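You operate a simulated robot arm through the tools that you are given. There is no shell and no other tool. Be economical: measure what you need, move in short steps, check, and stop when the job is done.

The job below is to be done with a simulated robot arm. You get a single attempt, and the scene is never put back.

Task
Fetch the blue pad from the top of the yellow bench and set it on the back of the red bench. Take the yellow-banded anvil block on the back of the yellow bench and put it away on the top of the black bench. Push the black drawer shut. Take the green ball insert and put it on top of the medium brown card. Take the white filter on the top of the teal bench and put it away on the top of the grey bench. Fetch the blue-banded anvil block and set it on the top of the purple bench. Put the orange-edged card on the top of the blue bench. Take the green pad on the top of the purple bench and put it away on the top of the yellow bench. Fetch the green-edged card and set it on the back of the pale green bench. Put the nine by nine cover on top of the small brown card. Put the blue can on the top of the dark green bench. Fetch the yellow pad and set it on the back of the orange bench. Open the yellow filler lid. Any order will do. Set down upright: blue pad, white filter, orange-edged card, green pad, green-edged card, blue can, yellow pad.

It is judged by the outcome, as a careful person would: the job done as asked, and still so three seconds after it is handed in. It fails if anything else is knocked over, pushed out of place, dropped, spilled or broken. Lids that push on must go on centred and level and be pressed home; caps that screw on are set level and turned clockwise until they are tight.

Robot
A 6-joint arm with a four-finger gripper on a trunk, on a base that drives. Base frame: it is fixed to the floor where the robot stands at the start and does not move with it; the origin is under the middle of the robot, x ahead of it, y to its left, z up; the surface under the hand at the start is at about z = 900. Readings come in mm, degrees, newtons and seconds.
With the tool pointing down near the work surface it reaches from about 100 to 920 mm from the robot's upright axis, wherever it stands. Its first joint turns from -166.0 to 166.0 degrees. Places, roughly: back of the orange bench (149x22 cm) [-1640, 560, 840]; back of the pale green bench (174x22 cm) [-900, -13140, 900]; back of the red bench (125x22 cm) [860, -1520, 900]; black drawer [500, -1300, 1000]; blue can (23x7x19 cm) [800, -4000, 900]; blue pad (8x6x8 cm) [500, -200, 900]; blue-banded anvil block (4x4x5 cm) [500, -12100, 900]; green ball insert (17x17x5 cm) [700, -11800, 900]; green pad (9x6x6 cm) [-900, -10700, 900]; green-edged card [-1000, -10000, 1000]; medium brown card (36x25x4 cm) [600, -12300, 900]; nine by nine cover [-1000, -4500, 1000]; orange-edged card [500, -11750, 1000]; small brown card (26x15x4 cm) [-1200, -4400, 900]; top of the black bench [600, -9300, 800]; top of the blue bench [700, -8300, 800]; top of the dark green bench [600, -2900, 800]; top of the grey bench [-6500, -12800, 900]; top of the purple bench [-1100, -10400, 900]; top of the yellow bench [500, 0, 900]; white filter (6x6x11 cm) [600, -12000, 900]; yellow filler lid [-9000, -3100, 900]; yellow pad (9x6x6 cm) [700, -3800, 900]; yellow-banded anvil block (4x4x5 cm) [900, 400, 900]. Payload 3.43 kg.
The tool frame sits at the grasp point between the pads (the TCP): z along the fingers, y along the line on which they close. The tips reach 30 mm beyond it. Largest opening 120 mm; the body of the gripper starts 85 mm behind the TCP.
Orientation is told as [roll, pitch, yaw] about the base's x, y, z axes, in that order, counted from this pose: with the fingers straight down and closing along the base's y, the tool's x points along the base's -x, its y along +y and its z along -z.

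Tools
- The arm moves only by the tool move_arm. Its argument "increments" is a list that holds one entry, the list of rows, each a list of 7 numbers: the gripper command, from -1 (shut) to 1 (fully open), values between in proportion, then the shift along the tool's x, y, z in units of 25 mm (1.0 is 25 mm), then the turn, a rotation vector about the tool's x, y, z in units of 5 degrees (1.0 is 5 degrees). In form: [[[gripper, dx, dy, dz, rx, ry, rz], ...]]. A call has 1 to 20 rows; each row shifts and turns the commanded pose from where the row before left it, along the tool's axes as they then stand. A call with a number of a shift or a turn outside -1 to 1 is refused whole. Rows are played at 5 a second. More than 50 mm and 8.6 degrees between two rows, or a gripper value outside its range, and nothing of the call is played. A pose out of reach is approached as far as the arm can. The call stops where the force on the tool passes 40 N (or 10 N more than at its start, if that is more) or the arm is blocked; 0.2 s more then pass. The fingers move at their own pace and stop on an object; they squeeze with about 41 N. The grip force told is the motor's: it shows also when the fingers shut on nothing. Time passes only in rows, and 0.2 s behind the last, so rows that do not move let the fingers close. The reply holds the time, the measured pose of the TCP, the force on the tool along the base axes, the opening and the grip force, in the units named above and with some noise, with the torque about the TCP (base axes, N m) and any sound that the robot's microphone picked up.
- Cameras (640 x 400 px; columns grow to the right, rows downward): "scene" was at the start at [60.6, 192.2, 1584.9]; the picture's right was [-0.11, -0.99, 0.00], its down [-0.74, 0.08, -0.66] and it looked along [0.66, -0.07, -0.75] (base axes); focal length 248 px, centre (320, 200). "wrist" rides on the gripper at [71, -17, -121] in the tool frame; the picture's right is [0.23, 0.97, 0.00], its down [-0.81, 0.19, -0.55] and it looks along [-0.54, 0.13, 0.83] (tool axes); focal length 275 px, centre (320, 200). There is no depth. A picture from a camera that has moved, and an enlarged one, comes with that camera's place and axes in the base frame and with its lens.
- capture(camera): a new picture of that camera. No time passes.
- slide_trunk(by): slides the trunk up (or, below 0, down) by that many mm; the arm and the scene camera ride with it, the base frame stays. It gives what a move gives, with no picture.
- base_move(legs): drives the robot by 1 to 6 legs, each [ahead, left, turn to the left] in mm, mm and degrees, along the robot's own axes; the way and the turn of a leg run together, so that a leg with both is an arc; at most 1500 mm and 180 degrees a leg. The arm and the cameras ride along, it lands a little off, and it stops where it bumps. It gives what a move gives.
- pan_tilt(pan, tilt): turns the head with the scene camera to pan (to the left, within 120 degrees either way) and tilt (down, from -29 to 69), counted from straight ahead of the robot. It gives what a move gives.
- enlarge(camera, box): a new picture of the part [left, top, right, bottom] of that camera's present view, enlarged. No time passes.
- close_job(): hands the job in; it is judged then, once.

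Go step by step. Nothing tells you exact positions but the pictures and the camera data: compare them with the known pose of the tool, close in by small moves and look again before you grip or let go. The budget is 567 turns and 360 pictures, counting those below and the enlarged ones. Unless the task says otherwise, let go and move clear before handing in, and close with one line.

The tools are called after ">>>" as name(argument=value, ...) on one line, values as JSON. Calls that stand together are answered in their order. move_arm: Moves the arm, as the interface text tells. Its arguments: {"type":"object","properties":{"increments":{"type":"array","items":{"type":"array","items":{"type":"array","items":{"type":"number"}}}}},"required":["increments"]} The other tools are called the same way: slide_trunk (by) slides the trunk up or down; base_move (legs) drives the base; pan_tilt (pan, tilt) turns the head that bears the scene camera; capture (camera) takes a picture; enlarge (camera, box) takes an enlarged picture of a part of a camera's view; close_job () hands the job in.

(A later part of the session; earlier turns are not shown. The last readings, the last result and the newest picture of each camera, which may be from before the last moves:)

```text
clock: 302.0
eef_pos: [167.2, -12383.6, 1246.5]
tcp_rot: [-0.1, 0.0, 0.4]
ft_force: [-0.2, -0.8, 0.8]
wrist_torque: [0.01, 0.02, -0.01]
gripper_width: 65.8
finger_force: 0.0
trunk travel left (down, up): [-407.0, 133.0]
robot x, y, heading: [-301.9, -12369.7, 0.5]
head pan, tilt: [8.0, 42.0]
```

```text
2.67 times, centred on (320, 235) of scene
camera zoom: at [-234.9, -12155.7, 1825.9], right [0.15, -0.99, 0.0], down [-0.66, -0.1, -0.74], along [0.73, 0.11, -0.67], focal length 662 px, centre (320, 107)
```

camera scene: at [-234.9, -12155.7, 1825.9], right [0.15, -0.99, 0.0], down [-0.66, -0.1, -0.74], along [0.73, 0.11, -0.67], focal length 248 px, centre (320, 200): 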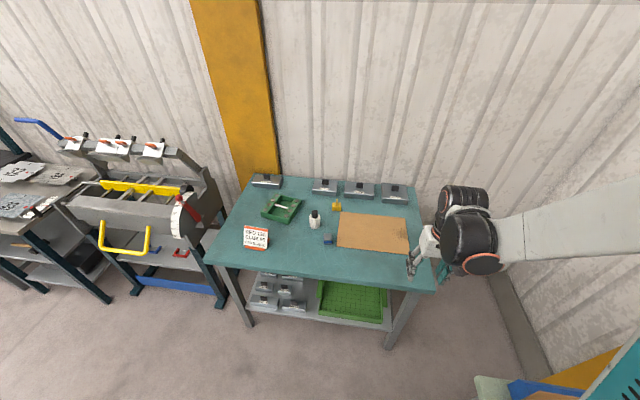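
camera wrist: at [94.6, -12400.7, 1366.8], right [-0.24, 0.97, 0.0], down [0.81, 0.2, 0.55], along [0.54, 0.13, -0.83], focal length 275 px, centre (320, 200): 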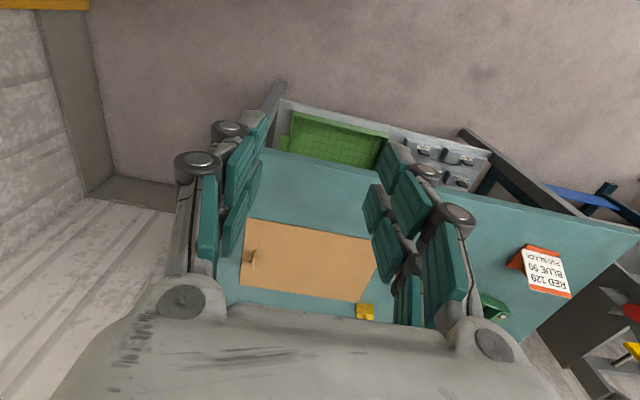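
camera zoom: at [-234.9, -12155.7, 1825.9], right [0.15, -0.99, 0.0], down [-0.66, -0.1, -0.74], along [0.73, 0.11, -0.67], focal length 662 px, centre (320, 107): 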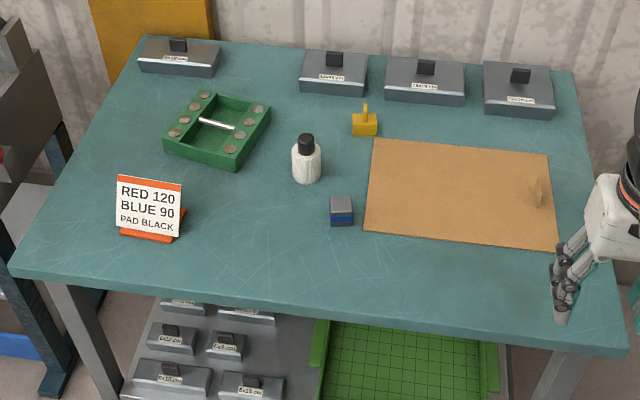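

Teal bench: insert near (700, -11800) with a central white bar, brown card centred (626, -12300), filter (615, -12000), blue-banded block (528, -12081), orange-edged sign card (450, -11750). I first position for the insert.

>>> base_move(legs=[[0, 450, -0.5], [240, 0, 0]])

>>> move_arm(increments=[[[1, -1, 0.4, 0, 0, 0, 0], [1, -1, 0.4, 0, 0, 0, 0], [1, -1, 0.4, 0, 0, 0, 0], [1, -1, 0.4, 0, 0, 0, 0], [1, -1, 0.4, 0, 0, 0, 0], [1, -1, 0.4, 0, 0, 0, 0], [1, -1, 0.4, 0, 0, 0, 0], [1, -1, 0.4, 0, 0, 0, 0]]])

>>> capture(camera="wrist")

>>> capture(camera="scene")

```text
clock: 306.1
eef_pos: [408.7, -11935.4, 1246.3]
tcp_rot: [-0.1, 0.1, -0.1]
ft_force: [0.4, -0.1, 0.5]
wrist_torque: [0.01, 0.03, -0.01]
gripper_width: 66.3
finger_force: 0.1
trunk travel left (down, up): [-407.0, 133.0]
robot x, y, heading: [-58.3, -11915.8, -0.0]
head pan, tilt: [8.0, 42.0]
```

```text
clock: 307.9
eef_pos: [607.7, -11853.5, 1246.4]
tcp_rot: [-0.1, 0.0, -0.2]
ft_force: [-0.5, -0.4, 0.4]
wrist_torque: [-0.03, 0.0, -0.01]
gripper_width: 119.8
finger_force: 0.1
trunk travel left (down, up): [-407.0, 133.0]
robot x, y, heading: [-57.8, -11917.0, 0.0]
head pan, tilt: [8.0, 42.0]
```

```text
270 pictures are left
camera wrist: at [535.9, -11870.0, 1366.3], right [-0.23, 0.97, 0.0], down [0.81, 0.19, 0.55], along [0.54, 0.13, -0.83], focal length 275 px, centre (320, 200)
```

wrist: 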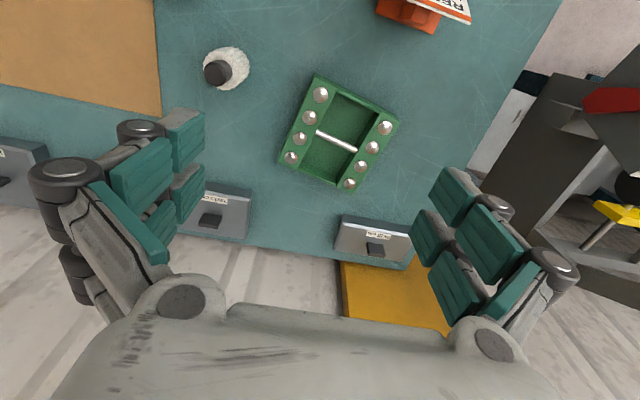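

```text
269 pictures are left
camera scene: at [9.2, -11702.1, 1825.7], right [0.14, -0.99, 0.0], down [-0.66, -0.09, -0.74], along [0.74, 0.1, -0.67], focal length 248 px, centre (320, 200)
```

scene: 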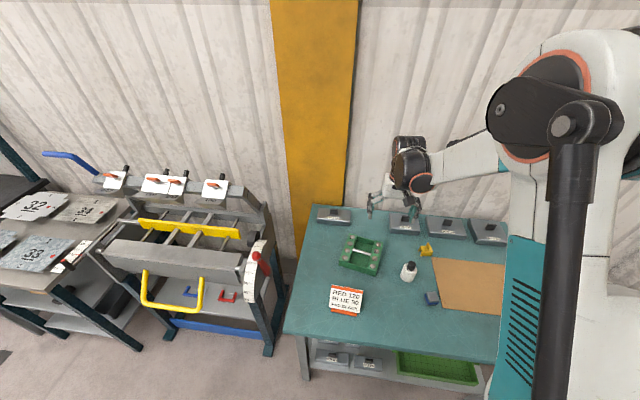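

I move above the bar (≈(715, -11794)), yaw the hand to +75° so the fingers close across it, and lower for a closer look.

>>> move_arm(increments=[[[0.2, -0.9, 0.5, 0.5, 0, 0, 0], [0.2, -0.9, 0.5, 0.5, 0, 0, 0], [0.2, -0.9, 0.5, 0.5, 0, 0, 0], [0.2, -0.9, 0.5, 0.5, 0, 0, 0], [0.2, -0.7, 0.4, 0.5, 0, 0, 0], [0.2, 0, 0, 0.5, 0, 0, -1], [0.2, 0, 0, 0.5, 0, 0, -1], [0.2, 0, 0, 0.5, 0, 0, -1], [0.2, 0, 0, 0.5, 0, 0, -1], [0.2, 0, 0, 0.5, 0, 0, -1], [0.2, 0, 0, 0.5, 0, 0, -1], [0.2, 0, 0, 0, 0, 0, -1], [0.2, 0, 0, 0, 0, 0, -1], [0.2, 0, 0, 0, 0, 0, -1], [0.2, 0, 0, 0, 0, 0, -1], [0.2, 0, 0, 0, 0, 0, -1], [0.2, 0, 0, 0, 0, 0, -1], [0.2, 0, 0, 0, 0, 0, -1], [0.2, 0, 0, 0, 0, 0, -1], [0.2, 0, 0, 0, 0, 0, -1]]])

>>> capture(camera="wrist")

```text
clock: 312.1
eef_pos: [715.0, -11794.5, 1108.5]
tcp_rot: [0.0, 0.1, 75.0]
ft_force: [-0.1, 0.1, -0.6]
wrist_torque: [0.02, 0.01, 0.02]
gripper_width: 72.0
finger_force: 0.1
trunk travel left (down, up): [-407.0, 133.0]
robot x, y, heading: [-57.1, -11917.9, -0.2]
head pan, tilt: [8.0, 42.0]
```

```text
268 pictures are left
camera wrist: at [712.1, -11867.9, 1229.1], right [-1.0, 0.03, 0.0], down [0.02, 0.83, 0.55], along [0.02, 0.55, -0.83], focal length 275 px, centre (320, 200)
```

wrist: 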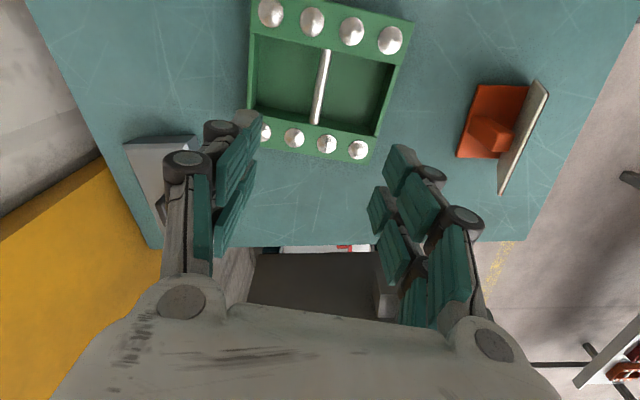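

I fine-tune yaw to 80° and lower toward the cavity on both sides of the bar.

>>> move_arm(increments=[[[0.1, 0.15, 0, 0.9, 0, 0, -1], [0.1, 0, 0, 0.9, 0, 0, 0], [0.1, 0, 0, 0.9, 0, 0, 0], [0.1, 0, 0, 0.9, 0, 0, 0], [0.1, 0, 0, 0.9, 0, 0, 0], [0.1, 0, 0, 0.9, 0, 0, 0], [0.1, 0, 0, 0.9, 0, 0, 0]]])

>>> capture(camera="wrist")

```text
clock: 313.7
eef_pos: [714.1, -11798.9, 951.8]
tcp_rot: [-0.1, 0.1, 80.0]
ft_force: [-0.1, -0.6, 1.0]
wrist_torque: [-0.02, 0.0, -0.02]
gripper_width: 65.7
finger_force: 0.0
trunk travel left (down, up): [-407.0, 133.0]
robot x, y, heading: [-56.5, -11913.8, 0.2]
head pan, tilt: [8.0, 42.0]
```

```text
267 pictures are left
camera wrist: at [718.1, -11870.9, 1071.2], right [-1.0, -0.06, 0.0], down [-0.05, 0.83, 0.55], along [-0.03, 0.55, -0.83], focal length 275 px, centre (320, 200)
```

wrist: 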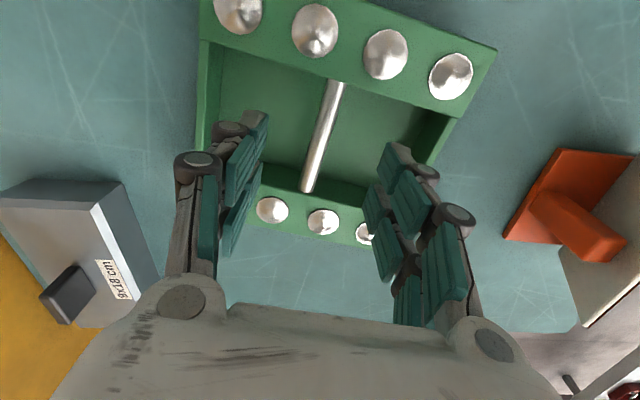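

The bar is centred between the fingers and aligned. I lower in smaller steps.

>>> move_arm(increments=[[[0.1, 0, 0, 0.8, 0, 0, 0], [0.1, 0, 0, 0.8, 0, 0, 0], [0.1, 0, 0, 0.4, 0, 0, 0], [0.1, 0, 0, 0, 0, 0, 0]]])

>>> capture(camera="wrist")

>>> enlarge(camera="scene", box=[320, 190, 440, 290])

```text
clock: 314.7
eef_pos: [705.7, -11800.7, 914.2]
tcp_rot: [-0.1, 0.0, 79.8]
ft_force: [0.1, 1.0, 0.4]
wrist_torque: [0.06, 0.0, 0.01]
gripper_width: 65.7
finger_force: 0.1
out of reach, approached as far as the arm can: row 2, 3
trunk travel left (down, up): [-407.0, 133.0]
robot x, y, heading: [-62.6, -11916.3, -0.2]
head pan, tilt: [8.0, 42.0]
```

```text
266 pictures are left
camera wrist: at [708.3, -11873.2, 1033.9], right [-1.0, -0.06, 0.0], down [-0.05, 0.83, 0.55], along [-0.03, 0.55, -0.83], focal length 275 px, centre (320, 200)
```

wrist: 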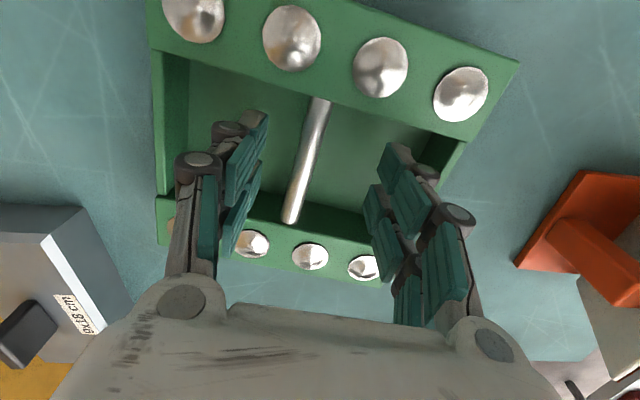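

```text
4.00 times, centred on (380, 240) of scene
camera zoom: at [8.0, -11702.6, 1825.9], right [0.14, -0.99, 0.0], down [-0.66, -0.09, -0.74], along [0.74, 0.1, -0.67], focal length 993 px, centre (80, 40)
```

zoom: 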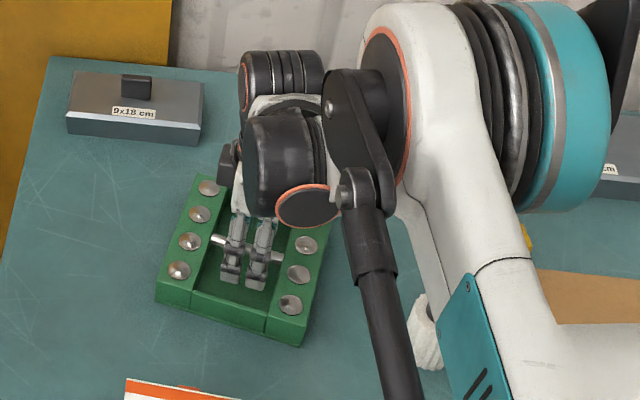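

Trunk is too high for this reach. I rise, lower the trunk, and re-approach.

>>> move_arm(increments=[[[0.1, 0, 0, -1, 0, 0, 0], [0.1, 0, 0, -1, 0, 0, 0], [0.1, 0, 0, -1, 0, 0, 0], [0.1, 0, 0, -1, 0, 0, 0], [0.1, 0, 0, -1, 0, 0, 0], [0.1, 0, 0, -1, 0, 0, 0], [0.1, 0, 0, -1, 0, 0, 0]]])

>>> slide_trunk(by=-140)

>>> move_arm(increments=[[[0.1, 0, -0.34, 0, 0, 0, 0], [0.1, 0, 0, 0.4, 0, 0, 0], [0.1, 0, 0, 0, 0, 0, 0]]])

>>> capture(camera="wrist")

```text
clock: 316.3
eef_pos: [702.3, -11798.8, 1090.9]
tcp_rot: [-0.1, 0.1, 79.9]
ft_force: [0.4, -0.2, 0.4]
wrist_torque: [0.0, -0.03, 0.0]
gripper_width: 66.4
finger_force: 0.0
trunk travel left (down, up): [-407.0, 133.0]
robot x, y, heading: [-58.7, -11916.4, 0.0]
head pan, tilt: [8.0, 42.0]
```

```text
clock: 318.0
eef_pos: [704.8, -11800.5, 949.3]
tcp_rot: [0.1, 0.1, 79.9]
ft_force: [0.1, 0.0, -0.3]
wrist_torque: [0.0, -0.03, 0.01]
gripper_width: 66.3
finger_force: 0.1
trunk travel left (down, up): [-267.0, 273.0]
robot x, y, heading: [-57.4, -11915.1, -0.3]
head pan, tilt: [8.0, 42.0]
```

```text
clock: 318.8
eef_pos: [711.2, -11801.3, 939.6]
tcp_rot: [0.0, 0.1, 79.9]
ft_force: [0.2, 0.4, -1.0]
wrist_torque: [-0.03, 0.04, 0.0]
gripper_width: 65.8
finger_force: 0.1
trunk travel left (down, up): [-267.0, 273.0]
robot x, y, heading: [-59.5, -11914.1, 0.1]
head pan, tilt: [8.0, 42.0]
```

```text
264 pictures are left
camera wrist: at [715.2, -11874.5, 1059.0], right [-1.0, -0.06, 0.0], down [-0.05, 0.83, 0.55], along [-0.03, 0.55, -0.83], focal length 275 px, centre (320, 200)
```

wrist: 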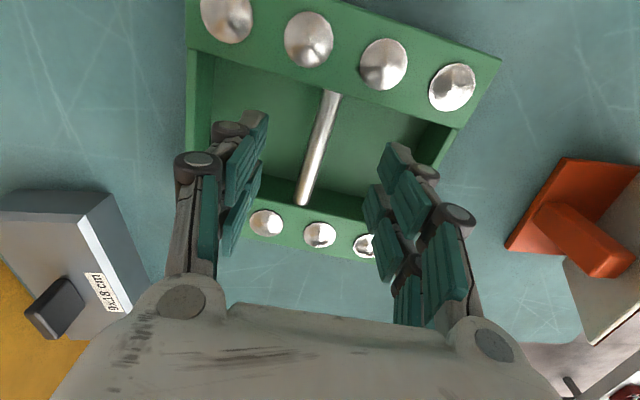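

>>> move_arm(increments=[[[0.1, 0, 0, 0.6, 0, 0, 0], [0.1, 0, 0, 0.6, 0, 0, 0], [0.1, 0, 0, 0.4, 0, 0, 0], [0.1, 0, 0, 0, 0, 0, 0]]])

>>> capture(camera="wrist")

>>> enlarge(camera="scene", box=[320, 150, 440, 250])

```text
clock: 319.8
eef_pos: [712.5, -11802.0, 897.9]
tcp_rot: [0.0, 0.1, 79.9]
ft_force: [-0.3, 0.3, 0.0]
wrist_torque: [0.0, 0.02, 0.02]
gripper_width: 66.0
finger_force: 0.1
trunk travel left (down, up): [-267.0, 273.0]
robot x, y, heading: [-57.9, -11918.8, -0.0]
head pan, tilt: [8.0, 42.0]
```

```text
263 pictures are left
camera wrist: at [716.2, -11874.8, 1018.7], right [-1.0, -0.06, 0.0], down [-0.05, 0.83, 0.55], along [-0.03, 0.55, -0.83], focal length 275 px, centre (320, 200)
```

wrist: 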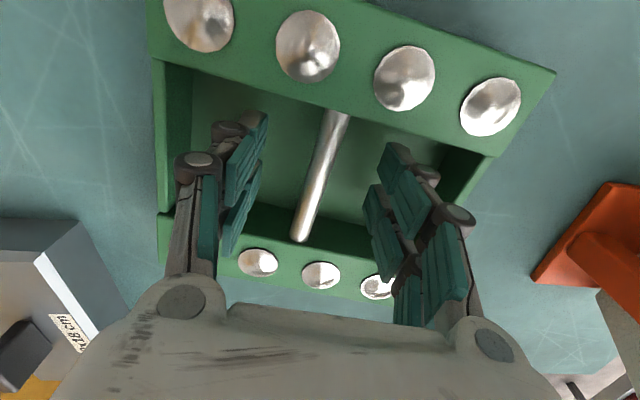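

```text
4.00 times, centred on (380, 200) of scene
camera zoom: at [8.3, -11702.6, 1685.9], right [0.14, -0.99, 0.0], down [-0.66, -0.09, -0.74], along [0.74, 0.1, -0.67], focal length 993 px, centre (80, 200)
```

zoom: 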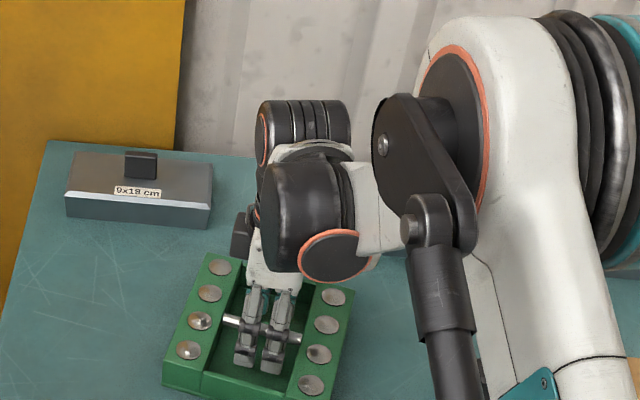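

The bar is about 15 mm below the TCP. I lower a bit more and close.

>>> move_arm(increments=[[[0.1, 0, 0, 0.16, 0, 0, 0], [0.1, 0, 0, 0.16, 0, 0, 0], [0.1, 0, 0, 0, 0, 0, 0], [-1, 0, 0, 0, 0, 0, 0], [-1, 0, 0, 0, 0, 0, 0], [-1, 0, 0, 0, 0, 0, 0]]])

>>> capture(camera="wrist")

```text
clock: 321.2
eef_pos: [712.1, -11802.0, 890.0]
tcp_rot: [0.0, 0.2, 80.0]
ft_force: [0.3, -0.3, -0.4]
wrist_torque: [-0.19, 0.03, 0.08]
gripper_width: 11.5
finger_force: 41.5
trunk travel left (down, up): [-267.0, 273.0]
robot x, y, heading: [-57.9, -11914.8, -0.2]
head pan, tilt: [8.0, 42.0]
```

```text
261 pictures are left
camera wrist: at [716.1, -11875.1, 1010.6], right [-1.0, -0.06, 0.0], down [-0.05, 0.83, 0.55], along [-0.03, 0.55, -0.83], focal length 275 px, centre (320, 200)
```

wrist: 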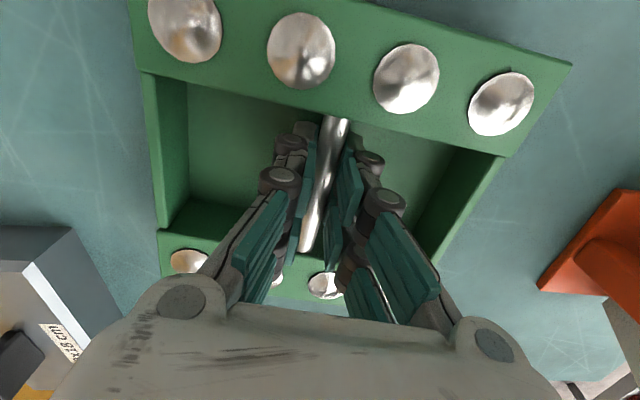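

The bar is gripped (11.5 mm). I lift slowly and check for tilt.

>>> move_arm(increments=[[[-1, 0, 0, -0.2, 0, 0, 0], [-1, 0, 0, -0.4, 0, 0, 0], [-1, 0, 0, -0.6, 0, 0, 0], [-1, 0, 0, -0.6, 0, 0, 0], [-1, 0, 0, -0.6, 0, 0, 0], [-1, 0, 0, -0.6, 0, 0, 0], [-1, 0, 0, 0, 0, 0, 0]]])

>>> capture(camera="wrist")

>>> enlarge(camera="scene", box=[300, 130, 540, 300])

```text
clock: 322.8
eef_pos: [712.7, -11801.7, 967.4]
tcp_rot: [0.0, 0.1, 79.9]
ft_force: [0.0, 0.4, -3.9]
wrist_torque: [-0.01, 0.01, 0.01]
gripper_width: 11.5
finger_force: 41.5
trunk travel left (down, up): [-267.0, 273.0]
robot x, y, heading: [-59.6, -11913.6, -0.1]
head pan, tilt: [8.0, 42.0]
```

```text
260 pictures are left
camera wrist: at [715.8, -11874.8, 1087.3], right [-1.0, -0.06, 0.0], down [-0.05, 0.83, 0.55], along [-0.03, 0.55, -0.83], focal length 275 px, centre (320, 200)
```

wrist: 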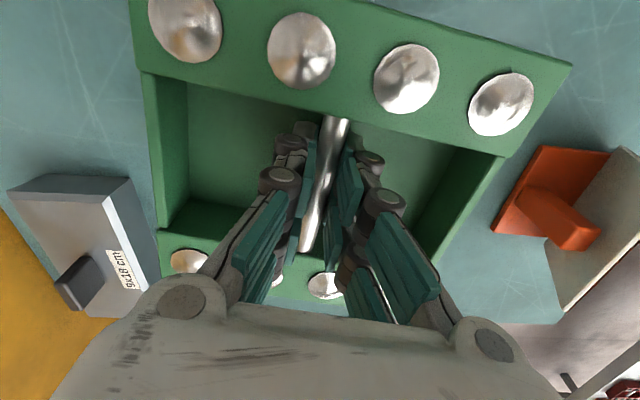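

```text
2.35 times, centred on (420, 215) of scene
camera zoom: at [8.6, -11702.5, 1685.8], right [0.14, -0.99, 0.0], down [-0.66, -0.09, -0.74], along [0.74, 0.1, -0.67], focal length 584 px, centre (85, 165)
```

zoom: 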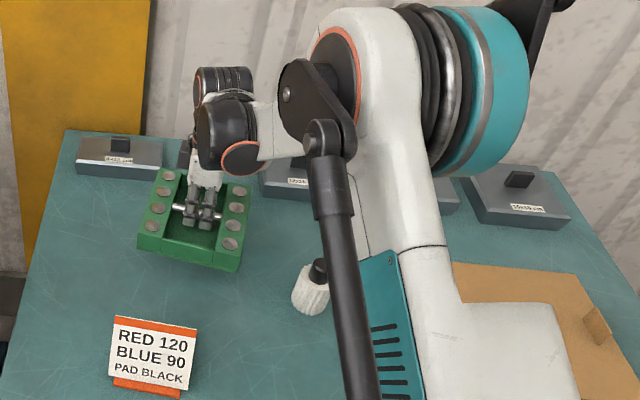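

It lifts level. I raise it to pass over the filter and drive right so it comes above the brown card.

>>> move_arm(increments=[[[-1, 0, 0, -0.8, 0, 0, 0], [-1, 0, 0, -0.8, 0, 0, 0], [-1, 0, 0, -0.8, 0, 0, 0], [-1, 0, 0, -0.8, 0, 0, 0], [-1, 0, 0, -0.8, 0, 0, 0], [-1, 0, 0, 0, 0, 0, 0]]])

>>> base_move(legs=[[0, -488, 0]])

>>> capture(camera="wrist")

>>> capture(camera="scene")

```text
clock: 324.2
eef_pos: [712.6, -11798.9, 1067.2]
tcp_rot: [-0.1, 0.0, 79.8]
ft_force: [0.0, -0.9, -3.7]
wrist_torque: [-0.03, 0.03, 0.01]
gripper_width: 11.2
finger_force: 41.4
trunk travel left (down, up): [-267.0, 273.0]
robot x, y, heading: [-56.3, -11918.5, -0.1]
head pan, tilt: [8.0, 42.0]
```

```text
clock: 326.9
eef_pos: [713.7, -12252.6, 1066.6]
tcp_rot: [0.0, 0.0, 79.7]
ft_force: [0.3, 0.5, -3.8]
wrist_torque: [-0.05, 0.01, -0.02]
gripper_width: 11.9
finger_force: 40.9
trunk travel left (down, up): [-267.0, 273.0]
robot x, y, heading: [-58.5, -12365.3, -0.2]
head pan, tilt: [8.0, 42.0]
stopped in leg 1: the robot was blocked; the commanded pose is now the measured one
```

```text
258 pictures are left
camera wrist: at [716.9, -12325.3, 1187.7], right [-1.0, -0.05, 0.0], down [-0.04, 0.83, 0.55], along [-0.03, 0.55, -0.83], focal length 275 px, centre (320, 200)
```

wrist: 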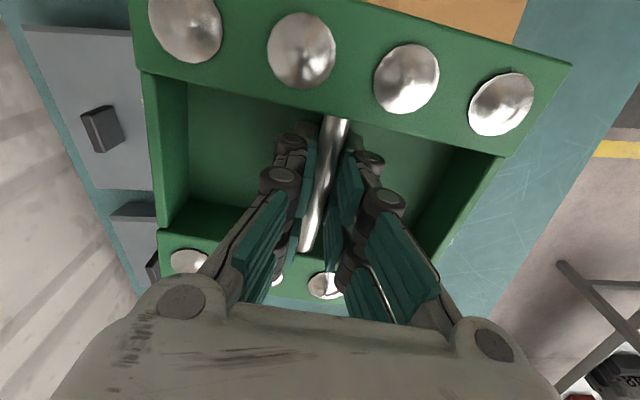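

```text
257 pictures are left
camera scene: at [9.1, -12152.0, 1685.7], right [0.14, -0.99, 0.0], down [-0.66, -0.09, -0.74], along [0.74, 0.1, -0.67], focal length 248 px, centre (320, 200)
```

scene: 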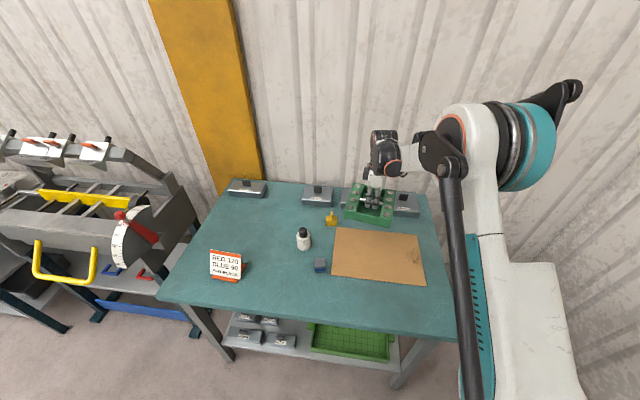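

The base touched something at its right, but the arm can reach from here. Card centre is (634, -12304). I shift the arm over it and lower most of the way.

>>> base_move(legs=[[0, 12, 0]])

>>> move_arm(increments=[[[-1, 0.85, 0.9, 0, 0, 0, 0], [-1, 0.85, 0.9, 0, 0, 0, 0], [-1, 0.8, 0.95, 0, 0, 0, 0], [-1, 0, 0, 0.8, 0, 0, 0], [-1, 0, 0, 0.8, 0, 0, 0], [-1, 0, 0, 0.8, 0, 0, 0], [-1, 0, 0, 0.8, 0, 0, 0], [-1, 0, 0, 0.8, 0, 0, 0], [-1, 0, 0, 0.8, 0, 0, 0], [-1, 0, 0, 0, 0, 0, 0]]])

>>> capture(camera="wrist")

>>> enlarge(camera="scene", box=[280, 180, 480, 305])

```text
clock: 327.7
eef_pos: [712.7, -12240.2, 1067.7]
tcp_rot: [0.1, 0.0, 79.8]
ft_force: [0.5, 0.4, -4.0]
wrist_torque: [-0.09, -0.01, 0.01]
gripper_width: 11.6
finger_force: 41.1
trunk travel left (down, up): [-267.0, 273.0]
robot x, y, heading: [-57.9, -12354.0, -0.2]
head pan, tilt: [8.0, 42.0]
```

```text
clock: 329.9
eef_pos: [635.2, -12289.6, 947.3]
tcp_rot: [0.0, 0.1, 79.8]
ft_force: [-0.1, -0.8, -3.7]
wrist_torque: [-0.02, 0.0, 0.03]
gripper_width: 11.4
finger_force: 41.4
trunk travel left (down, up): [-267.0, 273.0]
robot x, y, heading: [-54.0, -12353.1, -0.1]
head pan, tilt: [8.0, 42.0]
```

```text
256 pictures are left
camera wrist: at [637.2, -12363.2, 1068.9], right [-1.0, -0.05, 0.0], down [-0.04, 0.83, 0.55], along [-0.03, 0.55, -0.83], focal length 275 px, centre (320, 200)
```

wrist: 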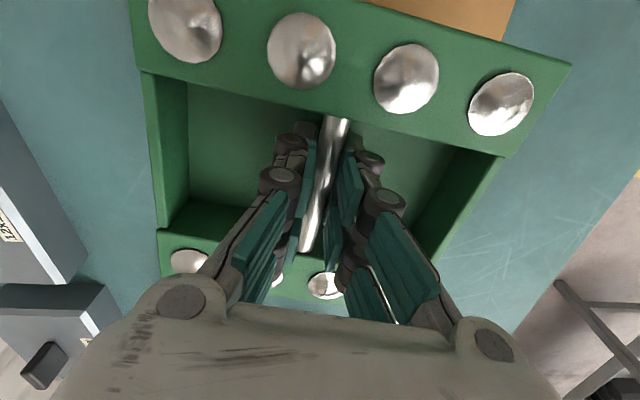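

```text
3.20 times, centred on (380, 242) of scene
camera zoom: at [8.9, -12141.1, 1685.9], right [0.14, -0.99, 0.0], down [-0.66, -0.09, -0.74], along [0.74, 0.1, -0.67], focal length 794 px, centre (128, 64)
```

zoom: 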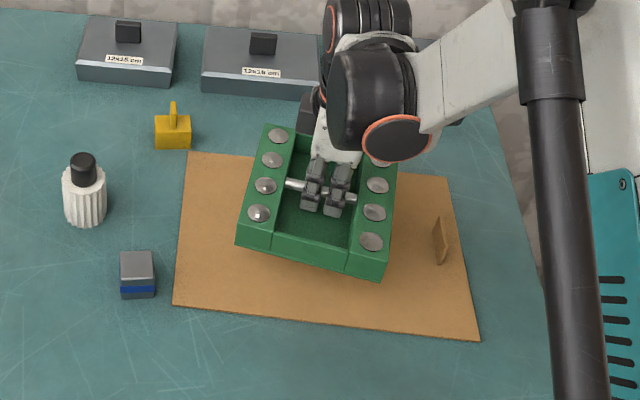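

The insert is nearly centred on the card and clear of its tab. I nudge it 12 mm toward the front and lower.

>>> move_arm(increments=[[[-1, 0.15, 0.5, 0, 0, 0, 0], [-1, 0, 0, 0.6, 0, 0, 0], [-1, 0, 0, 0.6, 0, 0, 0], [-1, 0, 0, 0.5, 0, 0, 0], [-1, 0, 0, 0.2, 0, 0, 0], [-1, 0, 0, 0, 0, 0, 0]]])

```text
clock: 331.3
eef_pos: [621.5, -12292.2, 900.3]
tcp_rot: [0.0, 0.1, 79.8]
ft_force: [-0.2, -0.5, -3.3]
wrist_torque: [-0.03, 0.01, -0.01]
gripper_width: 11.5
finger_force: 41.5
trunk travel left (down, up): [-267.0, 273.0]
robot x, y, heading: [-56.1, -12354.8, 0.0]
head pan, tilt: [8.0, 42.0]
```

>>> move_arm(increments=[[[-1, 0, 0, 0.1, 0, 0, 0], [-1, 0, 0, 0.1, 0, 0, 0], [-1, 0, 0, 0.1, 0, 0, 0], [-1, 0, 0, 0, 0, 0, 0]]])

```text
clock: 332.3
eef_pos: [620.9, -12292.4, 894.8]
tcp_rot: [-0.1, 0.1, 79.7]
ft_force: [9.4, 1.3, 24.2]
wrist_torque: [0.21, -0.08, 0.01]
gripper_width: 11.6
finger_force: 41.0
trunk travel left (down, up): [-267.0, 273.0]
robot x, y, heading: [-58.9, -12353.8, -0.1]
head pan, tilt: [8.0, 42.0]
```

Contact. Release and rise.

>>> move_arm(increments=[[[-1, 0, 0, -0.05, 0, 0, 0], [-0.2, 0, 0, 0, 0, 0, 0], [-0.2, 0, 0, 0, 0, 0, 0], [-0.2, 0, 0, -0.5, 0, 0, 0], [-0.2, 0, 0, -0.8, 0, 0, 0], [-0.2, 0, 0, -1, 0, 0, 0], [-0.2, 0, 0, -1, 0, 0, 0], [-0.2, 0, 0, -1, 0, 0, 0], [-0.2, 0, 0, -1, 0, 0, 0], [-0.2, 0, 0, -1, 0, 0, 0], [-0.2, 0, 0, -1, 0, 0, 0], [-0.2, 0, 0, -1, 0, 0, 0]]])

>>> enlarge(camera="scene", box=[160, 160, 480, 320])

>>> capture(camera="wrist")

```text
clock: 334.9
eef_pos: [621.1, -12292.1, 1105.3]
tcp_rot: [0.0, 0.1, 79.8]
ft_force: [0.7, -0.5, -0.3]
wrist_torque: [-0.02, 0.03, 0.01]
gripper_width: 48.0
finger_force: 0.0
trunk travel left (down, up): [-267.0, 273.0]
robot x, y, heading: [-56.2, -12352.9, 0.1]
head pan, tilt: [8.0, 42.0]
```

```text
2.00 times, centred on (320, 240) of scene
camera zoom: at [8.1, -12141.2, 1685.9], right [0.14, -0.99, 0.0], down [-0.66, -0.09, -0.74], along [0.74, 0.1, -0.67], focal length 496 px, centre (320, 120)
```

zoom: 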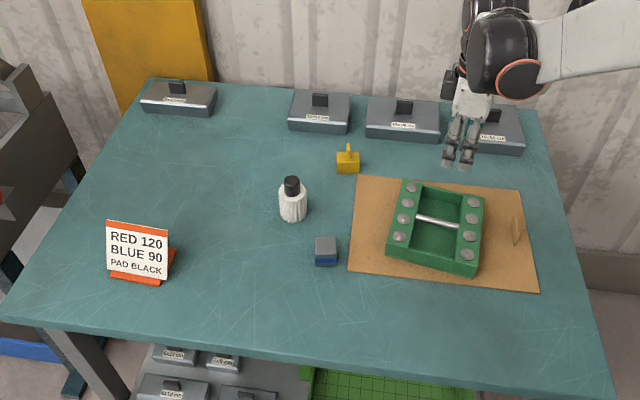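

```text
253 pictures are left
camera wrist: at [625.5, -12365.2, 1225.1], right [-1.0, -0.05, 0.0], down [-0.04, 0.83, 0.55], along [-0.03, 0.55, -0.83], focal length 275 px, centre (320, 200)
```

wrist: 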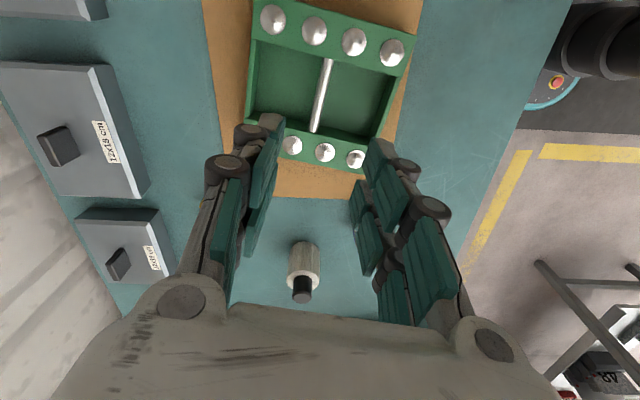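

The insert sits on the brown card. Next, the blue-banded anvil block near (535, -12080): I move above it.

>>> move_arm(increments=[[[0.2, -0.965, 0.62, 0, 0, 0, 0], [0.2, -0.965, 0.62, 0, 0, 0, 0], [0.2, -0.965, 0.62, 0, 0, 0, 0], [0.2, -0.965, 0.62, 0, 0, 0, 0], [0.2, -0.965, 0.62, 0, 0, 0, 0], [0.2, -0.965, 0.62, 0, 0, 0, 0], [0.2, -0.965, 0.62, 0, 0, 0, 0], [0.2, -0.965, 0.62, 0, 0, 0, 0], [0.2, 0, 0, 0.8, 0, 0, 0], [0.2, 0, 0, 0.8, 0, 0, 0]]])

>>> capture(camera="wrist")

```text
clock: 337.1
eef_pos: [534.2, -12078.2, 1061.5]
tcp_rot: [0.0, 0.1, 79.7]
ft_force: [0.8, 0.5, 0.3]
wrist_torque: [0.03, -0.03, -0.01]
gripper_width: 72.0
finger_force: 0.1
trunk travel left (down, up): [-267.0, 273.0]
robot x, y, heading: [-57.2, -12354.4, 0.1]
head pan, tilt: [8.0, 42.0]
```

```text
252 pictures are left
camera wrist: at [537.0, -12152.2, 1181.1], right [-1.0, -0.05, 0.0], down [-0.04, 0.83, 0.55], along [-0.03, 0.55, -0.83], focal length 275 px, centre (320, 200)
```

wrist: 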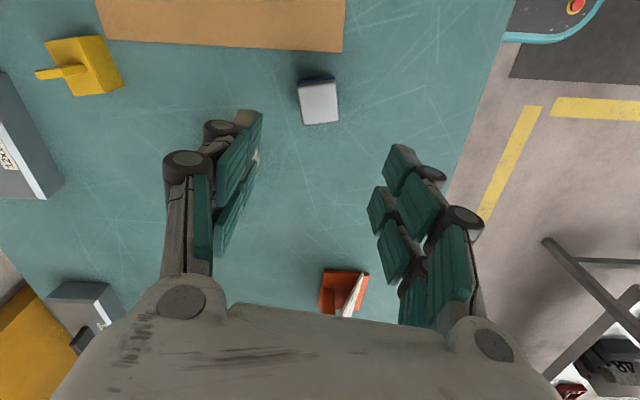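

>>> move_arm(increments=[[[0.2, 0, 0, 0.8, 0, 0, -0.85], [0.2, 0.1, 0, 0.8, 0, 0, -0.85], [0.2, 0, 0, 0.8, 0, 0, -0.85], [0.2, 0, 0, 0.8, 0, 0, -0.8], [0.2, 0, 0, 0.8, 0, 0, 0]]])

>>> capture(camera="wrist")

```text
clock: 338.3
eef_pos: [534.5, -12081.3, 959.2]
tcp_rot: [0.1, 0.1, 96.6]
ft_force: [0.1, 0.7, -0.1]
wrist_torque: [0.03, 0.03, 0.0]
gripper_width: 71.9
finger_force: 0.2
trunk travel left (down, up): [-267.0, 273.0]
robot x, y, heading: [-57.2, -12351.6, -0.1]
head pan, tilt: [8.0, 42.0]
```

```text
251 pictures are left
camera wrist: at [557.9, -12149.8, 1080.4], right [-0.94, -0.34, 0.0], down [-0.28, 0.78, 0.55], along [-0.19, 0.52, -0.83], focal length 275 px, centre (320, 200)
```

wrist: 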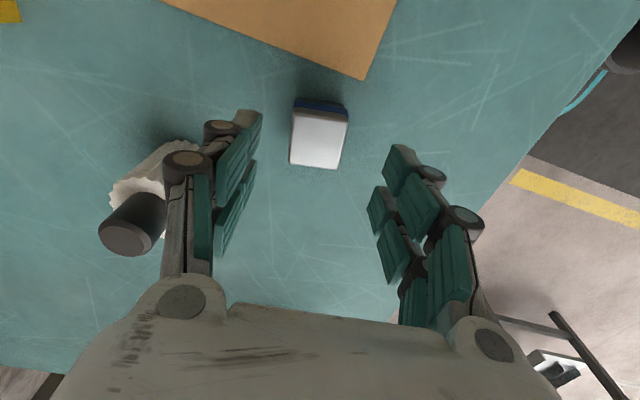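

>>> move_arm(increments=[[[0.2, 0.12, 0, 0.8, 0, 0, 0.4], [0.2, 0, 0, 0.8, 0, 0, 0], [0.2, 0, 0, 0.8, 0, 0, 0], [0.2, 0, 0, 0.5, 0, 0, 0], [-1, 0, 0, 0, 0, 0, 0], [-1, 0, 0, 0, 0, 0, 0], [-1, 0, 0, -0.5, 0, 0, 0], [-1, 0, 0, -0.8, 0, 0, 0], [-1, 0, 0, -0.8, 0, 0, 0], [-1, 0, 0, -0.8, 0, 0, 0], [-1, 0, 0, -0.8, 0, 0, 0]]])

>>> capture(camera="wrist")

```text
clock: 340.7
eef_pos: [535.2, -12084.4, 981.7]
tcp_rot: [0.0, 0.1, 94.5]
ft_force: [-0.4, -1.2, -3.2]
wrist_torque: [-0.05, -0.04, -0.01]
gripper_width: 39.8
finger_force: 41.0
trunk travel left (down, up): [-267.0, 273.0]
robot x, y, heading: [-59.3, -12350.8, 0.2]
head pan, tilt: [8.0, 42.0]
```

```text
250 pictures are left
camera wrist: at [556.1, -12154.1, 1102.3], right [-0.95, -0.31, 0.0], down [-0.26, 0.79, 0.55], along [-0.17, 0.52, -0.83], focal length 275 px, centre (320, 200)
```

wrist: 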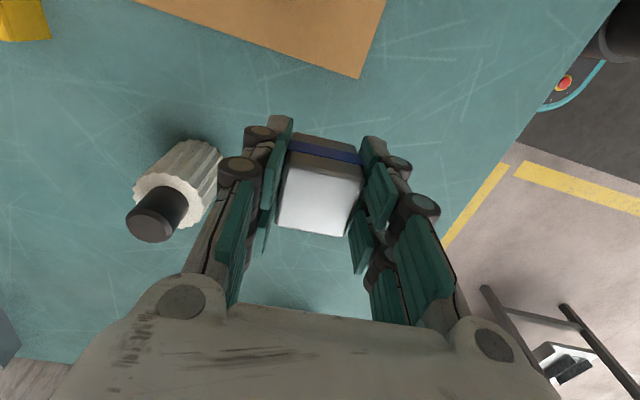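

The block is held. I retract the arm, raise, back away and drive along to the purple bench.

>>> move_arm(increments=[[[-1, 0.5, 0.5, -1, 0, 0, 0], [-1, 0.5, 0.5, -1, 0, 0, 0], [-1, 1, 1, 0, 0, 0, 0], [-1, 1, 1, 0, 0, 0, 0], [-1, 1, 1, 0, 0, 0, 0], [-1, 1, 1, 0, 0, 0, 0], [-1, 1, 1, 0, 0, 0, 0], [-1, 1, 1, 0, 0, 0, 0], [-1, 1, 0, 0, 0, 0, 0], [-1, 1, 0, 0, 0, 0, 0], [-1, 1, 0, 0, 0, 0, 0]]])

>>> slide_trunk(by=150)

>>> base_move(legs=[[-270, 0, 0], [0, 1400, 0], [0, 450, 0], [0, 0, 180]])

>>> pan_tilt(pan=0, tilt=40)

>>> capture(camera="scene")

```text
clock: 343.1
eef_pos: [380.1, -12349.0, 1030.8]
tcp_rot: [-0.1, 0.2, 94.6]
ft_force: [-1.3, -0.8, -2.4]
wrist_torque: [0.01, -0.06, 0.0]
gripper_width: 39.5
finger_force: 41.4
trunk travel left (down, up): [-267.0, 273.0]
robot x, y, heading: [-55.3, -12351.6, -0.3]
head pan, tilt: [8.0, 42.0]
```

```text
clock: 344.8
eef_pos: [380.7, -12348.9, 1181.2]
tcp_rot: [0.0, 0.1, 94.5]
ft_force: [0.1, -0.3, -3.3]
wrist_torque: [0.0, 0.01, 0.0]
gripper_width: 39.7
finger_force: 41.1
trunk travel left (down, up): [-417.0, 123.0]
robot x, y, heading: [-59.9, -12357.3, -0.1]
head pan, tilt: [8.0, 42.0]
```

```text
clock: 362.9
eef_pos: [-754.0, -10484.3, 1181.8]
tcp_rot: [-0.1, 0.1, -87.6]
ft_force: [0.3, -0.4, -4.3]
wrist_torque: [0.0, 0.01, 0.01]
gripper_width: 39.6
finger_force: 40.8
trunk travel left (down, up): [-417.0, 123.0]
robot x, y, heading: [-315.3, -10500.9, 177.9]
head pan, tilt: [8.0, 42.0]
```

```text
clock: 363.6
eef_pos: [-753.0, -10484.6, 1180.9]
tcp_rot: [0.1, 0.1, -87.6]
ft_force: [-0.1, 0.0, -4.0]
wrist_torque: [0.02, -0.03, 0.0]
gripper_width: 39.6
finger_force: 41.1
trunk travel left (down, up): [-417.0, 123.0]
robot x, y, heading: [-316.7, -10495.9, 177.8]
head pan, tilt: [0.0, 40.0]
```

```text
249 pictures are left
camera scene: at [-386.7, -10692.5, 1838.8], right [0.04, 1.0, 0.0], down [0.64, -0.02, -0.77], along [-0.77, 0.03, -0.64], focal length 248 px, centre (320, 200)
```

scene: 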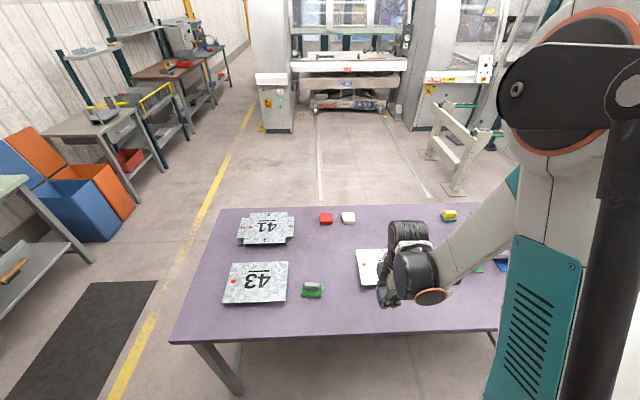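

The purple bench is in front; a free spot lies at about (-870, -10560) near the front edge. I lower the trunk and move there.

>>> slide_trunk(by=-130)

>>> move_arm(increments=[[[-1, -0.57, -0.96, 0, 0, 0, 0], [-1, -0.57, -0.96, 0, 0, 0, 0], [-1, -0.57, -0.96, 0, 0, 0, 0], [-1, -0.57, -0.96, 0, 0, 0, 0], [-1, -0.57, -0.96, 0, 0, 0, 0], [-1, 0, 0, 1, 0, 0, 0], [-1, 0, 0, 1, 0, 0, 0]]])

>>> capture(camera="wrist")

>>> capture(camera="scene")

```text
clock: 365.2
eef_pos: [-754.2, -10483.5, 1050.8]
tcp_rot: [0.0, 0.2, -87.6]
ft_force: [0.2, -0.1, -3.7]
wrist_torque: [0.02, -0.01, 0.03]
gripper_width: 39.5
finger_force: 41.2
trunk travel left (down, up): [-287.0, 253.0]
robot x, y, heading: [-313.9, -10496.8, 177.7]
head pan, tilt: [0.0, 40.0]
```

```text
clock: 366.8
eef_pos: [-870.7, -10559.3, 1000.6]
tcp_rot: [0.0, 0.1, -87.6]
ft_force: [0.6, 0.0, -3.3]
wrist_torque: [0.04, 0.03, -0.02]
gripper_width: 39.5
finger_force: 40.9
trunk travel left (down, up): [-287.0, 253.0]
robot x, y, heading: [-316.4, -10494.6, 178.0]
head pan, tilt: [0.0, 40.0]
```

```text
248 pictures are left
camera wrist: at [-891.0, -10489.7, 1121.7], right [0.96, 0.27, 0.0], down [0.23, -0.8, 0.55], along [0.15, -0.53, -0.83], focal length 275 px, centre (320, 200)
```

wrist: 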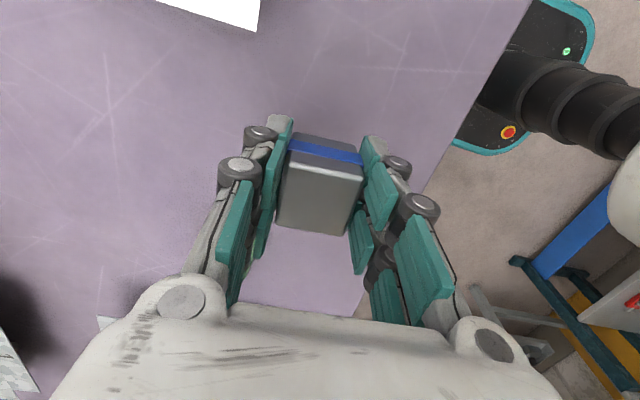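

```text
247 pictures are left
camera scene: at [-387.4, -10692.6, 1708.7], right [0.04, 1.0, 0.0], down [0.64, -0.02, -0.77], along [-0.76, 0.03, -0.64], focal length 248 px, centre (320, 200)
```

scene: 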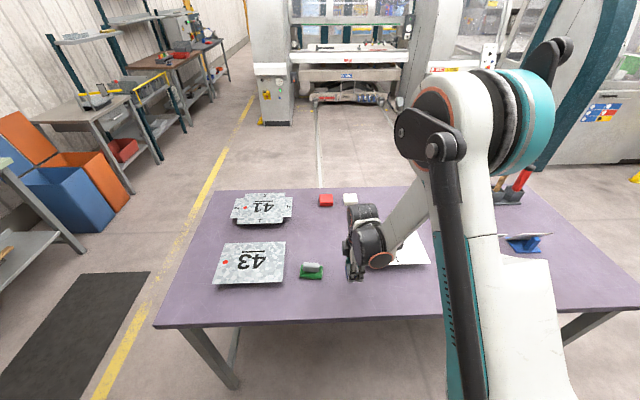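

>>> move_arm(increments=[[[-1, 0, 0, 0.8, 0, 0, 0], [-1, 0, 0, 0.8, 0, 0, 0], [-1, 0, 0, 0.5, 0, 0, 0], [-1, 0, 0, 0.2, 0, 0, 0], [-1, 0, 0, 0.2, 0, 0, 0], [-1, 0, 0, 0.2, 0, 0, 0], [-1, 0, 0, 0.2, 0, 0, 0], [-1, 0, 0, 0.2, 0, 0, 0], [-1, 0, 0, 0.2, 0, 0, 0], [-1, 0, 0, 0.2, 0, 0, 0], [-1, 0, 0, 0.2, 0, 0, 0], [-1, 0, 0, 0.1, 0, 0, 0], [-1, 0, 0, 0.1, 0, 0, 0], [-1, 0, 0, 0.1, 0, 0, 0]]])

```text
clock: 368.5
eef_pos: [-869.7, -10558.2, 929.7]
tcp_rot: [-0.1, 0.2, -87.7]
ft_force: [-0.5, -0.5, 32.4]
wrist_torque: [-0.19, -0.44, -0.07]
gripper_width: 39.4
finger_force: 44.6
trunk travel left (down, up): [-287.0, 253.0]
robot x, y, heading: [-315.8, -10492.9, 177.7]
head pan, tilt: [0.0, 40.0]
stopped in row 8: the force on the tool passed its limit at 66 N (the readings are from after the stop); the commanded pose is now the measured one
```

Contact with the purple top (z ≈ 893). I ease up, release and rise, then look at the bench.

>>> move_arm(increments=[[[-1, 0, 0, -0.06, 0, 0, 0], [0.1, 0, 0, 0, 0, 0, 0], [0.1, 0, 0, 0, 0, 0, 0], [0.1, 0, 0, -0.6, 0, 0, 0], [0.1, 0, 0, -1, 0, 0, 0], [0.1, 0, 0, -1, 0, 0, 0], [0.1, 0, 0, -1, 0, 0, 0], [0.1, 0, 0, -1, 0, 0, 0], [0.1, 0, 0, -1, 0, 0, 0]]])

>>> pan_tilt(pan=-50, tilt=40)

>>> capture(camera="scene")

>>> capture(camera="wrist")

```text
clock: 370.5
eef_pos: [-869.6, -10560.0, 1069.4]
tcp_rot: [0.0, 0.1, -87.6]
ft_force: [-0.4, -0.9, -0.4]
wrist_torque: [0.01, -0.05, -0.01]
gripper_width: 66.1
finger_force: 0.1
trunk travel left (down, up): [-287.0, 253.0]
robot x, y, heading: [-314.4, -10495.5, 177.6]
head pan, tilt: [0.0, 40.0]
```

```text
clock: 371.7
eef_pos: [-870.2, -10560.0, 1069.2]
tcp_rot: [0.0, 0.0, -87.6]
ft_force: [0.1, -0.4, -0.7]
wrist_torque: [0.0, 0.04, -0.02]
gripper_width: 65.9
finger_force: 0.1
trunk travel left (down, up): [-287.0, 253.0]
robot x, y, heading: [-319.5, -10496.5, 177.6]
head pan, tilt: [-50.0, 40.0]
```

```text
246 pictures are left
camera scene: at [-353.9, -10628.7, 1708.8], right [0.79, 0.61, 0.0], down [0.39, -0.51, -0.77], along [-0.47, 0.6, -0.64], focal length 248 px, centre (320, 200)
```

scene: 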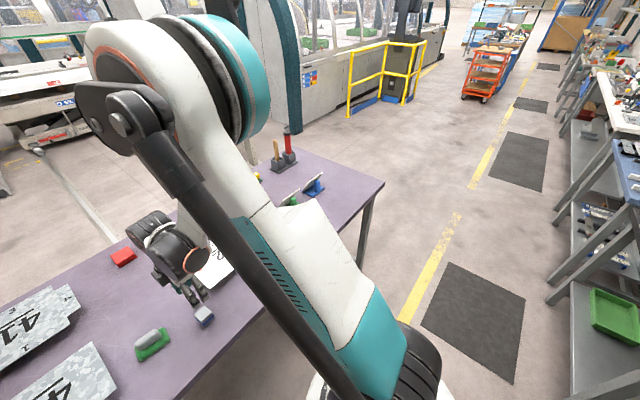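

```text
245 pictures are left
camera wrist: at [-890.7, -10490.1, 1189.4], right [0.96, 0.27, 0.0], down [0.23, -0.8, 0.55], along [0.15, -0.53, -0.83], focal length 275 px, centre (320, 200)
```

wrist: 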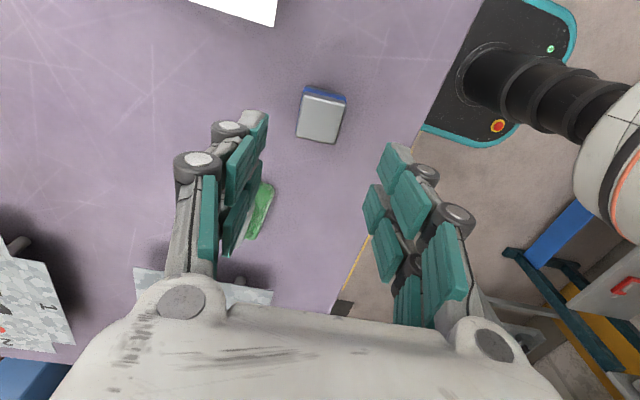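

The blue-banded block is on the purple bench. Next I go right (+y) to the green-edged card at the bench's other end.

>>> slide_trunk(by=130)

>>> base_move(legs=[[0, -700, 2]])

>>> pan_tilt(pan=5, tilt=42)

>>> capture(camera="scene")

>>> capture(camera="wrist")

```text
clock: 373.3
eef_pos: [-870.6, -10561.1, 1197.8]
tcp_rot: [0.0, 0.1, -87.7]
ft_force: [-0.6, 0.8, -0.9]
wrist_torque: [0.02, 0.03, 0.0]
gripper_width: 65.9
finger_force: 0.1
trunk travel left (down, up): [-417.0, 123.0]
robot x, y, heading: [-314.7, -10497.5, 177.8]
head pan, tilt: [-50.0, 40.0]
```

```text
clock: 377.1
eef_pos: [-847.8, -9873.7, 1200.2]
tcp_rot: [0.0, 0.0, -86.6]
ft_force: [0.9, 0.5, 0.4]
wrist_torque: [-0.03, -0.02, 0.01]
gripper_width: 66.0
finger_force: 0.0
trunk travel left (down, up): [-417.0, 123.0]
robot x, y, heading: [-298.5, -9796.0, 178.9]
head pan, tilt: [-50.0, 40.0]
```

```text
clock: 378.3
eef_pos: [-849.3, -9873.6, 1198.3]
tcp_rot: [0.1, 0.1, -86.5]
ft_force: [-0.6, 0.4, -0.5]
wrist_torque: [0.0, 0.01, -0.02]
gripper_width: 65.9
finger_force: 0.0
trunk travel left (down, up): [-417.0, 123.0]
robot x, y, heading: [-296.3, -9799.8, 178.9]
head pan, tilt: [5.0, 42.0]
```

```text
244 pictures are left
camera scene: at [-361.3, -10004.2, 1835.9], right [-0.07, 1.0, 0.0], down [0.67, 0.05, -0.74], along [-0.74, -0.05, -0.67], focal length 248 px, centre (320, 200)
```

scene: 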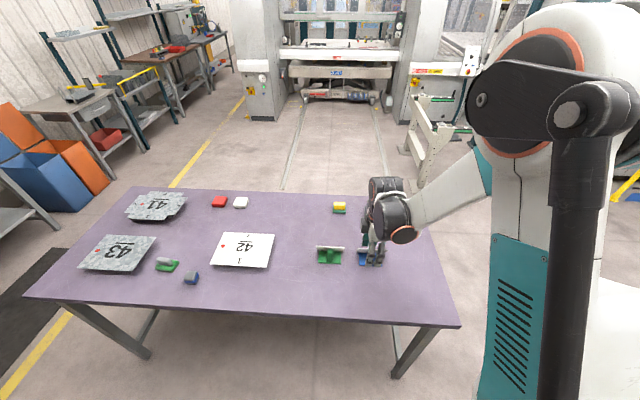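

```text
243 pictures are left
camera wrist: at [-870.8, -9804.1, 1319.6], right [0.96, 0.29, 0.0], down [0.24, -0.8, 0.55], along [0.16, -0.53, -0.83], focal length 275 px, centre (320, 200)
```

wrist: 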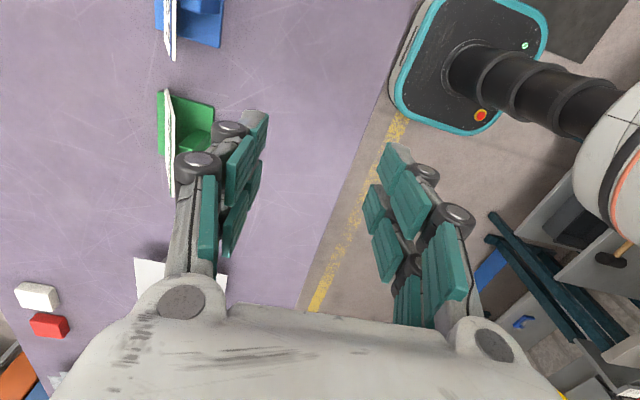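

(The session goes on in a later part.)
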